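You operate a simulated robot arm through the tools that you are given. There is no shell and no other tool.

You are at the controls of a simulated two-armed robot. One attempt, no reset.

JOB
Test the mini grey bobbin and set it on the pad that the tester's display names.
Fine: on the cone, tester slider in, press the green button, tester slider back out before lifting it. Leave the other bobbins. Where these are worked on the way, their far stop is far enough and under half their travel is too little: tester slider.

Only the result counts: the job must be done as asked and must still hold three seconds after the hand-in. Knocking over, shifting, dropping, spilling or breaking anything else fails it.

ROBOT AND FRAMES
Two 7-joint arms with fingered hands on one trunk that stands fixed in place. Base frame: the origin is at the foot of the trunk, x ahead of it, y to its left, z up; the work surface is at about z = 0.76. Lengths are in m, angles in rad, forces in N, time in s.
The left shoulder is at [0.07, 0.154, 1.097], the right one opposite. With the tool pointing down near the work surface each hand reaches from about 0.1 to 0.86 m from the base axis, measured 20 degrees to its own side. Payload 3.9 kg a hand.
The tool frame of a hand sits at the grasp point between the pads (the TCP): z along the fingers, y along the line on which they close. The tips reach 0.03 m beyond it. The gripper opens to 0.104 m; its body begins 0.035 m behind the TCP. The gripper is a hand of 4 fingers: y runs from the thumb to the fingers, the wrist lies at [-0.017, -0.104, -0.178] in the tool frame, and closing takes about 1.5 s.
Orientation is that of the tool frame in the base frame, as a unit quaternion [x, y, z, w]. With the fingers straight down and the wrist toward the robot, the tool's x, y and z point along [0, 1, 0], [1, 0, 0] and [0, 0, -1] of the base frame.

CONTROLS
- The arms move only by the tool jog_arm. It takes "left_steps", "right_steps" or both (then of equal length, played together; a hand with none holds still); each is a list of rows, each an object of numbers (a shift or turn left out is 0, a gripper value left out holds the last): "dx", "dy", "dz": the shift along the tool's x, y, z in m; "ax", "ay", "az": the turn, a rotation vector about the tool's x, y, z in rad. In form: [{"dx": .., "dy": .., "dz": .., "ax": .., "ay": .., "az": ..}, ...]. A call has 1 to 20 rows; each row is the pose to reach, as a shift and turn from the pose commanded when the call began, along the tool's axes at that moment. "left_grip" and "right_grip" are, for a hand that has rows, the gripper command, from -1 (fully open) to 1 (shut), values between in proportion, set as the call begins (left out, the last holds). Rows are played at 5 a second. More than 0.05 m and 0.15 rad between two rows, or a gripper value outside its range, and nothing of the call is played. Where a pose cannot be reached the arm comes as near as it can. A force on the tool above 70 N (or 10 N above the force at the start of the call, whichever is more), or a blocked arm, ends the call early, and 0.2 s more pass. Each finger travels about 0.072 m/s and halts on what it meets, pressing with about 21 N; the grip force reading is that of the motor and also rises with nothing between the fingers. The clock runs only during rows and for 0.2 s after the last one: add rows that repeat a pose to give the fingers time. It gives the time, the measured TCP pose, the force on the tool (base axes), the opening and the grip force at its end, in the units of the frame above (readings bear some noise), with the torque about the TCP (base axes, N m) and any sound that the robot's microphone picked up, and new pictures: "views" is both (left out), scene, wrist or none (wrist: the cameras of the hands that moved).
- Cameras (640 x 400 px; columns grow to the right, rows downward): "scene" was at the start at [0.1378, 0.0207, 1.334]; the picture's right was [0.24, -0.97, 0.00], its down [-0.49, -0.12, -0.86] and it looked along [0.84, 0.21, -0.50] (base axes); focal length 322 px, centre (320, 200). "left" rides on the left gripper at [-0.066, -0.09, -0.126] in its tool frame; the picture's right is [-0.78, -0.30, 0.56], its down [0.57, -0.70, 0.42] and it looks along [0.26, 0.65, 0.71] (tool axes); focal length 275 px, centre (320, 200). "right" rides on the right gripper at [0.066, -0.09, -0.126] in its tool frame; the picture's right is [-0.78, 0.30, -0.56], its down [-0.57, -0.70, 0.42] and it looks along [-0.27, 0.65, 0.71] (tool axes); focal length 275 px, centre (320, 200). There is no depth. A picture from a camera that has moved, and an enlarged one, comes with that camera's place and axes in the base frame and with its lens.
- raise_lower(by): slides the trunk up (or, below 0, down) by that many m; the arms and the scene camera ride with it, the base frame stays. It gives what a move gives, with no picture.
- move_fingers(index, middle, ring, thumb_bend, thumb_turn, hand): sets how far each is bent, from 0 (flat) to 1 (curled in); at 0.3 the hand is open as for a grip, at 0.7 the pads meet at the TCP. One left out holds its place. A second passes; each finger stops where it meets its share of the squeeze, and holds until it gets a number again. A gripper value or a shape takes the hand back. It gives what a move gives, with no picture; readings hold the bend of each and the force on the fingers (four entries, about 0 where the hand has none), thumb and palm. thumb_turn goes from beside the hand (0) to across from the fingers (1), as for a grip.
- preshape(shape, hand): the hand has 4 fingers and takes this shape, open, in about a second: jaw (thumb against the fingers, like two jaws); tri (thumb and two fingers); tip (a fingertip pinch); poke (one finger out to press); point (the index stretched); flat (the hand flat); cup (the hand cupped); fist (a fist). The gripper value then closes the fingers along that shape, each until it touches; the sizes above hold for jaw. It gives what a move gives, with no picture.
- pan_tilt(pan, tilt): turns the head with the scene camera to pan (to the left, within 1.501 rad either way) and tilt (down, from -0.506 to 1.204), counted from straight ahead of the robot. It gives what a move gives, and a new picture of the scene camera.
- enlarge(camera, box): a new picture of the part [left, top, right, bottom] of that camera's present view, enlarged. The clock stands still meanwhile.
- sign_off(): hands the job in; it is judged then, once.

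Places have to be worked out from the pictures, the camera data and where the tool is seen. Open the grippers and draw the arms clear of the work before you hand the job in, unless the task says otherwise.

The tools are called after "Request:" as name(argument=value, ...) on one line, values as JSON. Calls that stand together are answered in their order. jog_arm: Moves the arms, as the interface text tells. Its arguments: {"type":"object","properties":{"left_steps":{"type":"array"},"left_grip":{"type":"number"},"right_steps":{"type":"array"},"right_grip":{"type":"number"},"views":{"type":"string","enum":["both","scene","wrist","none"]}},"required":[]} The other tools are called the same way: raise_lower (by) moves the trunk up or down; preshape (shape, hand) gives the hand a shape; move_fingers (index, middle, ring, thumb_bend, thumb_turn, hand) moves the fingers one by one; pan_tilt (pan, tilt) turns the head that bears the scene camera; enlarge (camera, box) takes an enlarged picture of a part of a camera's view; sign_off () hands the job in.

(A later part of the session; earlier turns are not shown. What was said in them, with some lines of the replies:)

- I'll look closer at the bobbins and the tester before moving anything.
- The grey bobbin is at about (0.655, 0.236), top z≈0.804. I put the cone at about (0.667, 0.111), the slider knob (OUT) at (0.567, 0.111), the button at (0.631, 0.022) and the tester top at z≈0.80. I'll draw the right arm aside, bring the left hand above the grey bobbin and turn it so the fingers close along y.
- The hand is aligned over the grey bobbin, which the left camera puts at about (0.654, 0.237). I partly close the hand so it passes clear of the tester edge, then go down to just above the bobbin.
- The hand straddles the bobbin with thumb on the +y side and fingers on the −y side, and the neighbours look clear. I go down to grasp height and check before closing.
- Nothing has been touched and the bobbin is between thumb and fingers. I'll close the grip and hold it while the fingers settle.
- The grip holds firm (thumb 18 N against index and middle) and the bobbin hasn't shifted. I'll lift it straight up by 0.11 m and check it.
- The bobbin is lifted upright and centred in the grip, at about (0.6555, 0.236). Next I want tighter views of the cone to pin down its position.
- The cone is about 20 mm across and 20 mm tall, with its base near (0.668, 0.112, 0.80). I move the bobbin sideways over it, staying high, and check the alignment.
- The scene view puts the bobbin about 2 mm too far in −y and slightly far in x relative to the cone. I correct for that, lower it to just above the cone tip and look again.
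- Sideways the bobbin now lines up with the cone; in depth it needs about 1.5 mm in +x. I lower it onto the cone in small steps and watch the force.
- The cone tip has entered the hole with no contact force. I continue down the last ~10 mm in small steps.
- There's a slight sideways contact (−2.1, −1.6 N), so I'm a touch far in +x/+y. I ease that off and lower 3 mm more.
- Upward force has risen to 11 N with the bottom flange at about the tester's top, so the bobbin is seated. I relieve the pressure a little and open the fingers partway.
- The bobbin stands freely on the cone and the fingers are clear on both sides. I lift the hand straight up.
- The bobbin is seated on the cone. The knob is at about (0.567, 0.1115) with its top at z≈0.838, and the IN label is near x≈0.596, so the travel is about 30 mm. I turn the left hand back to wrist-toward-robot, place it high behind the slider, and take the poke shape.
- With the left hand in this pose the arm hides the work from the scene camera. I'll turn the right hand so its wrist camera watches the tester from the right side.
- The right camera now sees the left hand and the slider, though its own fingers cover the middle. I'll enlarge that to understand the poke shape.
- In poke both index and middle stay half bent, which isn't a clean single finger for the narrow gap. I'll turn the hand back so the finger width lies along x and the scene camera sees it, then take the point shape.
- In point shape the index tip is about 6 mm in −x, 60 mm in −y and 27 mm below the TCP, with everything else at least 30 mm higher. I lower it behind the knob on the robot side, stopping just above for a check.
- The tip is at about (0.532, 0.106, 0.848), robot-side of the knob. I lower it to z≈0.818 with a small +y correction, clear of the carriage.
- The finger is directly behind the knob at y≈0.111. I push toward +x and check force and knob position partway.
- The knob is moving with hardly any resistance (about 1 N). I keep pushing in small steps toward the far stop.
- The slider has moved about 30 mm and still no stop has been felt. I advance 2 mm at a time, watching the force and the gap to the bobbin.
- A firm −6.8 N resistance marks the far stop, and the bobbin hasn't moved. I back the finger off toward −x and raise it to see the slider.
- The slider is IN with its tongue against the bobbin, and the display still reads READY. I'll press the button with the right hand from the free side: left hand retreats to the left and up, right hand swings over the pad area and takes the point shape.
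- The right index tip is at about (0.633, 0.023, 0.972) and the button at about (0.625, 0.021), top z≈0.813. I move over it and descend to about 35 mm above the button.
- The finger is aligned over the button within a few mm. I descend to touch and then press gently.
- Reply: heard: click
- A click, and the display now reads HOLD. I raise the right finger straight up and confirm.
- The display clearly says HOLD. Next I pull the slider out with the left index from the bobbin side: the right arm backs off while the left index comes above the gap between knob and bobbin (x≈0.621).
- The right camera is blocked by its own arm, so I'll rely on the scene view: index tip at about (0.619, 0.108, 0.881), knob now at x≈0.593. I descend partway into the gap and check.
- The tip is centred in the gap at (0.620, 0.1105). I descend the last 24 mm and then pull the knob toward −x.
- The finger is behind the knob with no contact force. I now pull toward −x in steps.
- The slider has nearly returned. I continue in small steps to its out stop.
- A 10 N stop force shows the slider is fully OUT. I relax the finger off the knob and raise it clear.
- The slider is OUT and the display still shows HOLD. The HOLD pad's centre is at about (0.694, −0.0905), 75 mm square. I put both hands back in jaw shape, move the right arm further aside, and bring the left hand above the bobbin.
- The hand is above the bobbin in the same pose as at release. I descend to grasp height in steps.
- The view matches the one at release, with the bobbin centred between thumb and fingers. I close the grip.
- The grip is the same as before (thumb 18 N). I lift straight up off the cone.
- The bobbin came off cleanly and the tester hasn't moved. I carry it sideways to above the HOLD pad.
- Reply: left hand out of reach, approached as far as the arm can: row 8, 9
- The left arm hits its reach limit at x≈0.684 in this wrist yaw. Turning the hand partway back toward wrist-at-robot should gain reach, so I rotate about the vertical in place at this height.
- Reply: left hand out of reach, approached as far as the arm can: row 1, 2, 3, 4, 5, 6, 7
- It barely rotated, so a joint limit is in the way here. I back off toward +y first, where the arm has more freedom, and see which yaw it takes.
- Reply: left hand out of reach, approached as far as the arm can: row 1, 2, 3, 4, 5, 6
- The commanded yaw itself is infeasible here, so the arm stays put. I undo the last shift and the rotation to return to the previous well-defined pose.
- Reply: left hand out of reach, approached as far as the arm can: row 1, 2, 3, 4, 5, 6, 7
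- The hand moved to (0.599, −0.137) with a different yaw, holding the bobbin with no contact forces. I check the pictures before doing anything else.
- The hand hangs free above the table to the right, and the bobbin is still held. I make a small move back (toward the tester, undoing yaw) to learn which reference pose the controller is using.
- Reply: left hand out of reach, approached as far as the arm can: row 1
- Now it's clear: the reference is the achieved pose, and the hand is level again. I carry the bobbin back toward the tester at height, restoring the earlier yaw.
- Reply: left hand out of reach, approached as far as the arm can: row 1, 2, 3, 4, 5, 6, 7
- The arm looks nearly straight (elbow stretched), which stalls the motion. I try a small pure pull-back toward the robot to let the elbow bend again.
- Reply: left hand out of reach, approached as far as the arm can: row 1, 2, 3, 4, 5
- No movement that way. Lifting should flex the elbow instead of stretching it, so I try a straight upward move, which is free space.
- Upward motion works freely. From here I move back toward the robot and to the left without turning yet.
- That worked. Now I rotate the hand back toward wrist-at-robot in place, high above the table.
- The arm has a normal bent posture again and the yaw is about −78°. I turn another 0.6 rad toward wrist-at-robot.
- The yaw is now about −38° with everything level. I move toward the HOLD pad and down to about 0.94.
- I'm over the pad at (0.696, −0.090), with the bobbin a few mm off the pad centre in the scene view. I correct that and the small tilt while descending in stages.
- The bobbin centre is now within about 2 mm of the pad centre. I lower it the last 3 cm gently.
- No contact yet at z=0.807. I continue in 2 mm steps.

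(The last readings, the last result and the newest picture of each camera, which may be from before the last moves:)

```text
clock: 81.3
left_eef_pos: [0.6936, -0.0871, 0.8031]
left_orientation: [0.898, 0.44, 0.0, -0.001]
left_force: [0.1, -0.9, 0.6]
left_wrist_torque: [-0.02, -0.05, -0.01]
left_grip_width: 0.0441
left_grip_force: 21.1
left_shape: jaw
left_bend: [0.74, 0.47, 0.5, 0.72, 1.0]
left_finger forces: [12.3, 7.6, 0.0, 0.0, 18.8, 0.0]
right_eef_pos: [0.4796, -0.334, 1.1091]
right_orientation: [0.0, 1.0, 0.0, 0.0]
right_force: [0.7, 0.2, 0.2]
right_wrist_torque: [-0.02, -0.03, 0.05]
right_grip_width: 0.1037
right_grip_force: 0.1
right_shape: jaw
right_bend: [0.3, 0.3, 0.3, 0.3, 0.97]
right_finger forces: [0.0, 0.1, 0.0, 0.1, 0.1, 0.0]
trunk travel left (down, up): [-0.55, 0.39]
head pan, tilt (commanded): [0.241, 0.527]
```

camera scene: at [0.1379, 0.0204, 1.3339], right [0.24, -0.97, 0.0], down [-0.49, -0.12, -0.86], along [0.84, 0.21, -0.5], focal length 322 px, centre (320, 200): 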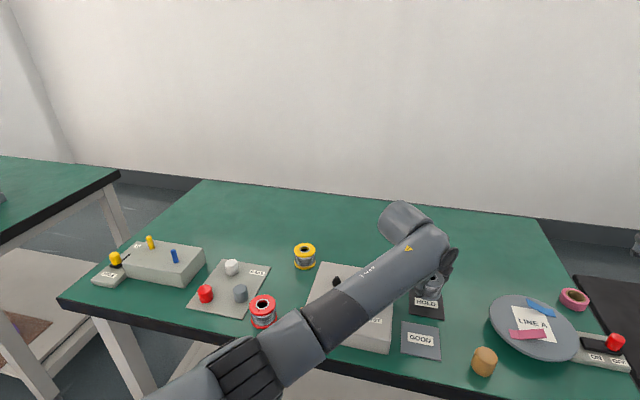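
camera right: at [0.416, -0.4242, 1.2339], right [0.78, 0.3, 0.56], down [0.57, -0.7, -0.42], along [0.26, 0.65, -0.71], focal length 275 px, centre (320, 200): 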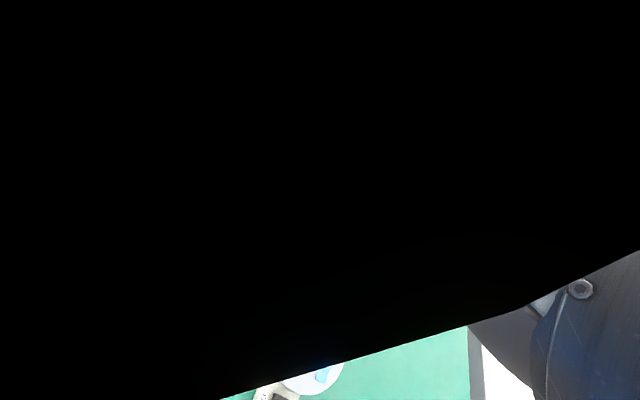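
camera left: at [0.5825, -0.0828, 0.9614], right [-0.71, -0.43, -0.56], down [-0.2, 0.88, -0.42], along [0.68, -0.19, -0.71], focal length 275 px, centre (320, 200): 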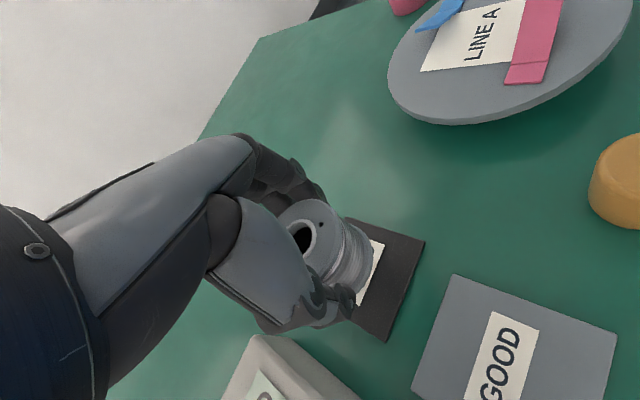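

The vertical force turned from −1.6 to +0.6 N, so it's touching. I go one more millimetre to settle it.

Request:
jog_arm(left_steps=[{"dz": 0.0006}, {"dz": 0.0012}, {"dz": 0.0012}], views="scene")

Request:
enlarge(camera="scene", box=[370, 220, 490, 340])

Request:
enlarge(camera="left", box=[240, 140, 500, 360])

```text
clock: 82.1
left_eef_pos: [0.6932, -0.0873, 0.8028]
left_orientation: [0.898, 0.44, 0.001, 0.0]
left_force: [0.5, -1.7, 5.0]
left_wrist_torque: [-0.1, -0.04, -0.02]
left_grip_width: 0.0444
left_grip_force: 20.8
left_shape: jaw
left_bend: [0.74, 0.47, 0.5, 0.72, 1.0]
left_finger forces: [12.5, 7.8, 0.0, 0.0, 18.7, 0.0]
right_eef_pos: [0.4811, -0.3339, 1.1101]
right_orientation: [0.001, 1.0, -0.001, 0.0]
right_force: [0.5, 0.2, -0.4]
right_wrist_torque: [0.0, -0.03, 0.03]
right_grip_width: 0.1036
right_grip_force: 0.0
right_shape: jaw
right_bend: [0.3, 0.3, 0.3, 0.3, 0.97]
right_finger forces: [0.0, 0.0, 0.0, 0.1, 0.1, 0.1]
trunk travel left (down, up): [-0.55, 0.39]
head pan, tilt (commanded): [0.241, 0.527]
camera scene: at [0.137, 0.0203, 1.3341], right [0.24, -0.97, 0.0], down [-0.49, -0.12, -0.86], along [0.84, 0.21, -0.5], focal length 322 px, centre (320, 200)
```

scene: 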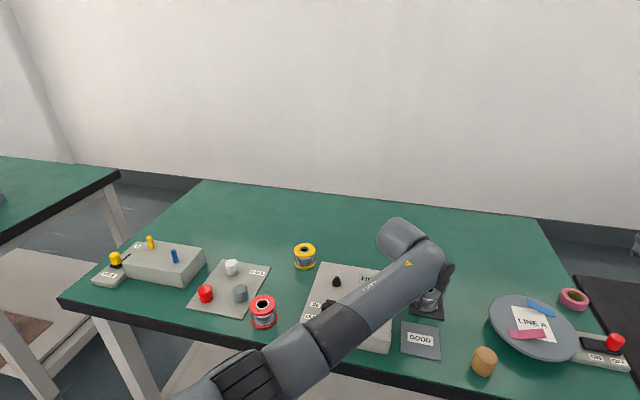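

```text
3.33 times, centred on (430, 280) of scene
camera zoom: at [0.137, 0.0203, 1.3341], right [0.24, -0.97, 0.0], down [-0.49, -0.12, -0.86], along [0.84, 0.21, -0.5], focal length 1074 px, centre (-47, -67)
```

zoom: 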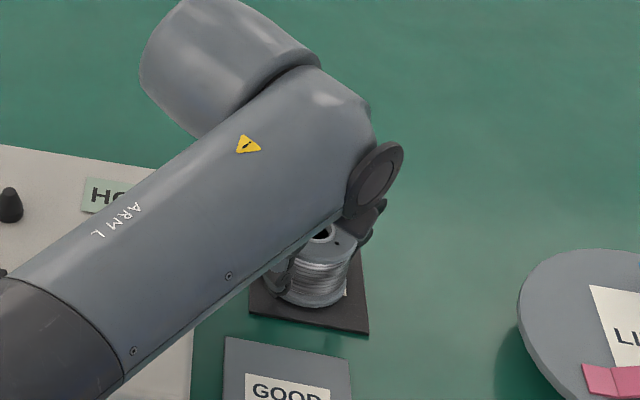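

```text
1.82 times, centred on (370, 250) of left
camera zoom: at [0.5819, -0.0827, 0.9268], right [-0.71, -0.43, -0.56], down [-0.2, 0.88, -0.42], along [0.68, -0.19, -0.71], focal length 500 px, centre (229, 109)
```

zoom: 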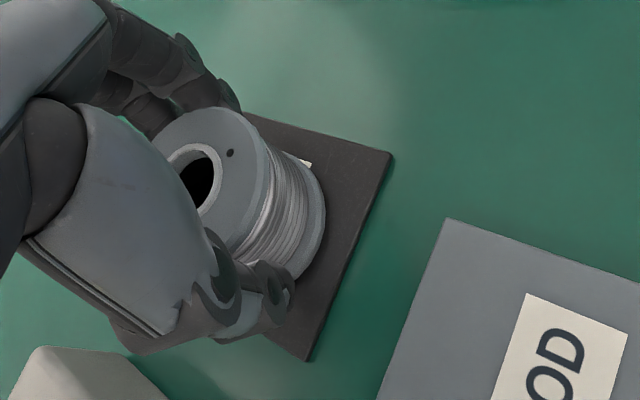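

Five newtons of support: the bobbin stands on the pad with margin on all sides. I relieve slightly and open the fingers partway.

Request:
jog_arm(left_steps=[{"dz": -0.001}, {"dz": -0.001}, {"dz": -0.001}, {"dz": -0.001}, {"dz": -0.001}, {"dz": -0.001}, {"dz": -0.001}], left_grip=-0.45, views="none")

Request:
enlarge(camera="left", box=[240, 140, 500, 360])

Request:
enlarge(camera="scene", box=[370, 220, 490, 340])

```text
clock: 83.7
left_eef_pos: [0.6925, -0.0863, 0.8011]
left_orientation: [0.898, 0.44, 0.001, 0.001]
left_force: [-0.3, -0.8, -0.5]
left_wrist_torque: [0.03, 0.0, -0.02]
left_grip_width: 0.075
left_grip_force: 0.2
left_shape: jaw
left_bend: [0.27, 0.36, 0.33, 0.55, 0.99]
left_finger forces: [0.0, 0.0, 0.0, 0.1, 0.0, 0.0]
right_eef_pos: [0.4798, -0.3338, 1.1098]
right_orientation: [0.0, 1.0, 0.001, 0.0]
right_force: [-0.9, -0.2, 0.5]
right_wrist_torque: [-0.03, 0.03, -0.01]
right_grip_width: 0.1039
right_grip_force: 0.1
right_shape: jaw
right_bend: [0.3, 0.3, 0.3, 0.3, 0.97]
right_finger forces: [0.1, 0.1, 0.0, 0.0, 0.1, 0.1]
trunk travel left (down, up): [-0.55, 0.39]
head pan, tilt (commanded): [0.241, 0.527]
```

```text
1.82 times, centred on (370, 250) of left
camera zoom: at [0.5823, -0.0823, 0.9267], right [-0.71, -0.43, -0.56], down [-0.2, 0.88, -0.42], along [0.68, -0.19, -0.71], focal length 500 px, centre (229, 109)
```

zoom: 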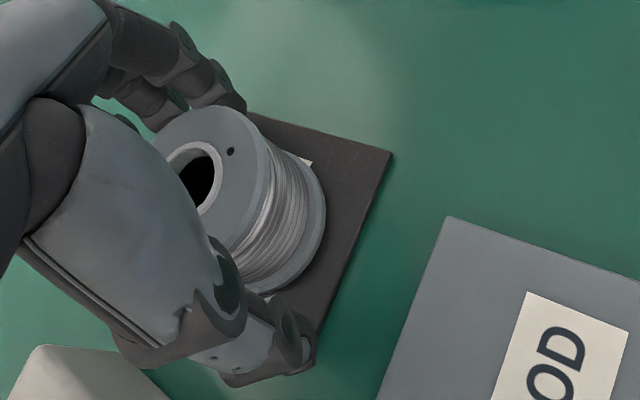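

```text
3.33 times, centred on (430, 280) of scene
camera zoom: at [0.1378, 0.0203, 1.334], right [0.24, -0.97, 0.0], down [-0.49, -0.12, -0.86], along [0.84, 0.21, -0.5], focal length 1074 px, centre (-47, -67)
```

zoom: 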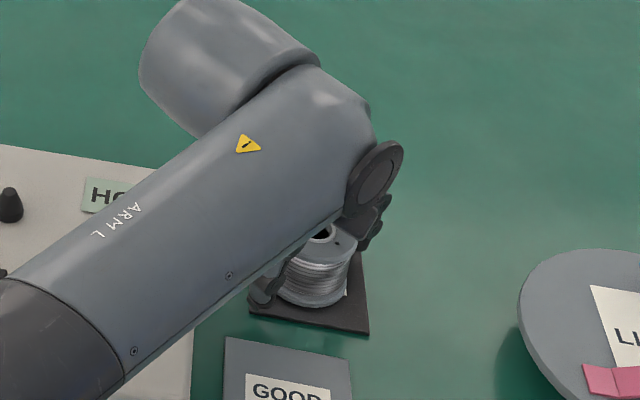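

The bobbin is released and standing. I lift the hand straight up, slowly at first.

Request:
jog_arm(left_steps=[{"dz": -0.012}, {"dz": -0.025}, {"dz": -0.04}, {"dz": -0.055}, {"dz": -0.075}, {"dz": -0.1}, {"dz": -0.13}, {"dz": -0.16}, {"dz": -0.16}], views="both")

```text
clock: 85.7
left_eef_pos: [0.6936, -0.086, 0.9612]
left_orientation: [0.898, 0.44, 0.001, 0.0]
left_force: [0.3, 0.6, 0.1]
left_wrist_torque: [-0.04, -0.05, -0.04]
left_grip_width: 0.0748
left_grip_force: 0.1
left_shape: jaw
left_bend: [0.27, 0.36, 0.33, 0.55, 0.99]
left_finger forces: [0.0, 0.1, 0.0, 0.0, 0.1, 0.0]
right_eef_pos: [0.4814, -0.3344, 1.1089]
right_orientation: [0.0, 1.0, 0.0, -0.001]
right_force: [-0.2, -0.1, 0.2]
right_wrist_torque: [0.02, -0.02, 0.0]
right_grip_width: 0.1036
right_grip_force: 0.0
right_shape: jaw
right_bend: [0.3, 0.3, 0.3, 0.3, 0.97]
right_finger forces: [0.0, 0.1, 0.0, 0.0, 0.0, 0.1]
trunk travel left (down, up): [-0.55, 0.39]
head pan, tilt (commanded): [0.241, 0.527]
camera scene: at [0.1381, 0.0204, 1.3339], right [0.24, -0.97, 0.0], down [-0.49, -0.12, -0.86], along [0.84, 0.21, -0.5], focal length 322 px, centre (320, 200)
camera left: at [0.5827, -0.0821, 1.0865], right [-0.71, -0.43, -0.56], down [-0.2, 0.88, -0.42], along [0.68, -0.19, -0.71], focal length 275 px, centre (320, 200)
```

scene: 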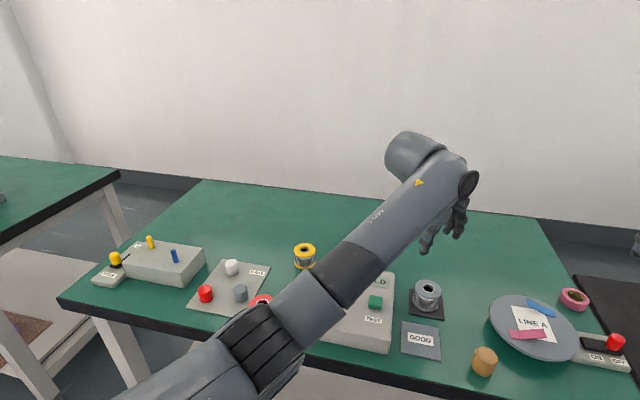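
left: 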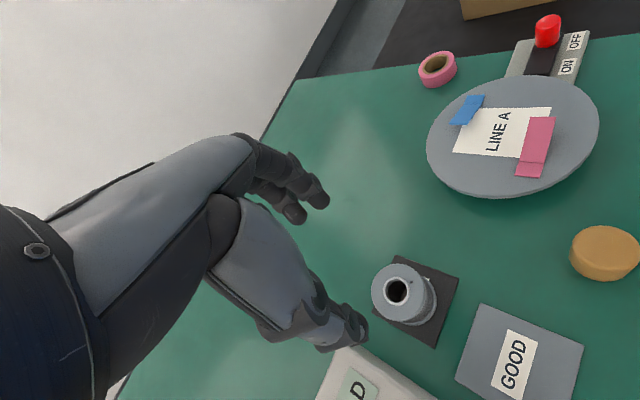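

The grey bobbin stands on the HOLD pad. I raise the left hand further and withdraw it to the left, fully opening it.

Request:
jog_arm(left_steps=[{"dz": -0.03}, {"dz": -0.06}, {"dz": -0.09}, {"dx": 0.018, "dy": -0.034, "dz": -0.1}, {"dx": 0.036, "dy": -0.068, "dz": -0.11}, {"dx": 0.054, "dy": -0.102, "dz": -0.12}, {"dx": 0.072, "dy": -0.136, "dz": -0.13}, {"dx": 0.09, "dy": -0.17, "dz": -0.13}, {"dx": 0.107, "dy": -0.204, "dz": -0.13}, {"dx": 0.125, "dy": -0.238, "dz": -0.13}, {"dx": 0.143, "dy": -0.272, "dz": -0.13}, {"dx": 0.161, "dy": -0.306, "dz": -0.13}, {"dx": 0.179, "dy": -0.34, "dz": -0.13}, {"dx": 0.179, "dy": -0.34, "dz": -0.13}], left_grip=-1, views="scene")

Request:
enlarge(camera="scene", box=[300, 240, 480, 370])

Request:
enlarge(camera="scene", box=[180, 220, 340, 340])

```text
clock: 88.7
left_eef_pos: [0.5343, 0.2642, 1.0921]
left_orientation: [0.898, 0.441, 0.0, -0.001]
left_force: [-0.4, -0.9, -0.2]
left_wrist_torque: [-0.02, 0.04, 0.01]
left_grip_width: 0.1038
left_grip_force: 0.2
left_shape: jaw
left_bend: [0.3, 0.3, 0.3, 0.3, 0.97]
left_finger forces: [0.0, 0.1, 0.0, 0.1, 0.1, 0.0]
right_eef_pos: [0.4817, -0.3337, 1.1089]
right_orientation: [-0.001, 1.0, 0.0, 0.0]
right_force: [0.1, 0.5, 0.3]
right_wrist_torque: [0.03, 0.02, 0.01]
right_grip_width: 0.104
right_grip_force: 0.1
right_shape: jaw
right_bend: [0.3, 0.3, 0.3, 0.3, 0.97]
right_finger forces: [0.1, 0.0, 0.0, 0.1, 0.0, 0.1]
trunk travel left (down, up): [-0.55, 0.39]
head pan, tilt (commanded): [0.241, 0.527]
camera scene: at [0.1383, 0.0195, 1.3339], right [0.24, -0.97, 0.0], down [-0.49, -0.12, -0.86], along [0.84, 0.21, -0.5], focal length 322 px, centre (320, 200)
```

scene: 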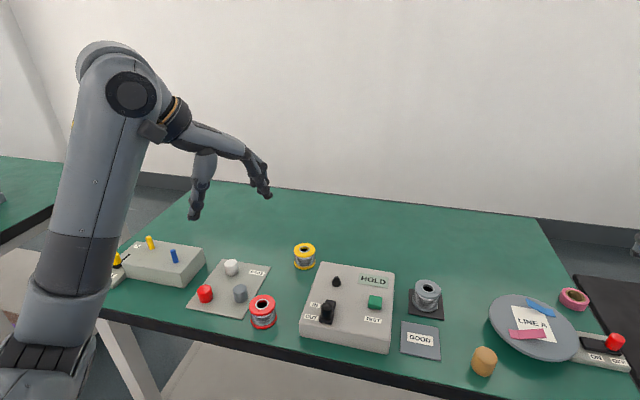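

```text
3.08 times, centred on (390, 305) of scene
camera zoom: at [0.1383, 0.0195, 1.3339], right [0.24, -0.97, 0.0], down [-0.49, -0.12, -0.86], along [0.84, 0.21, -0.5], focal length 992 px, centre (105, -123)
```

zoom: 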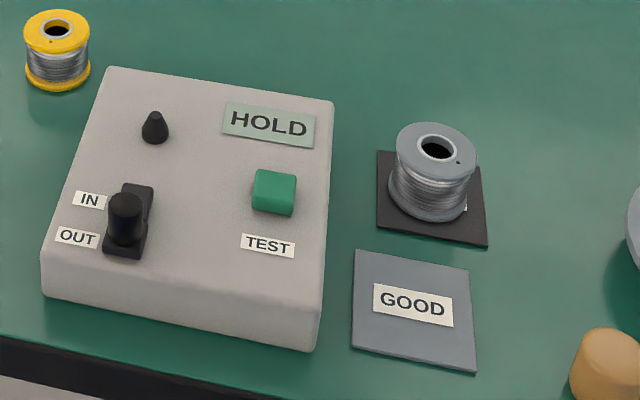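

```text
3.33 times, centred on (260, 280) of scene
camera zoom: at [0.1383, 0.0195, 1.3339], right [0.24, -0.97, 0.0], down [-0.49, -0.12, -0.86], along [0.84, 0.21, -0.5], focal length 1074 px, centre (520, -67)
```

zoom: 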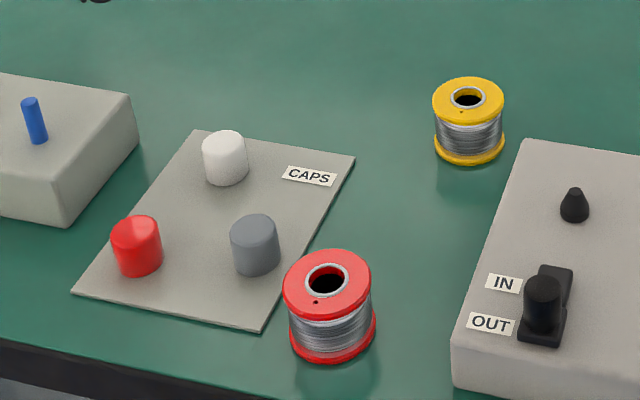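

The grey bobbin stands upright and centred on the HOLD pad, the slider is OUT and the display reads HOLD. The other bobbins, caps and tester look just as they did at the start, and both hands are open and clear, so I hand the job in.

Request:
sign_off()

```text
The job is handed in.
```

I tested the mini grey bobbin and set it on the HOLD pad, which is the pad the tester's display named. The job is handed in.

- **Test:** I put the bobbin on the cone, pushed the slider in to its far stop, and pressed the green button once. There was a click, and the display changed from READY to HOLD. I pulled the slider back to its out stop before lifting the bobbin.
- **Placement:** the bobbin stands upright, about 4 mm from the pad's centre by the last picture. I opened both hands and drew the arms clear before handing in.
- **Detour:** on the way to the pad the left arm reached its limit and swung out to the right of the pads. It carried the bobbin high above the table and touched nothing. I backed it off, turned the hand, and placed the bobbin normally.

In the last pictures the red and yellow bobbins, the caps and the tester are where they were at the start.
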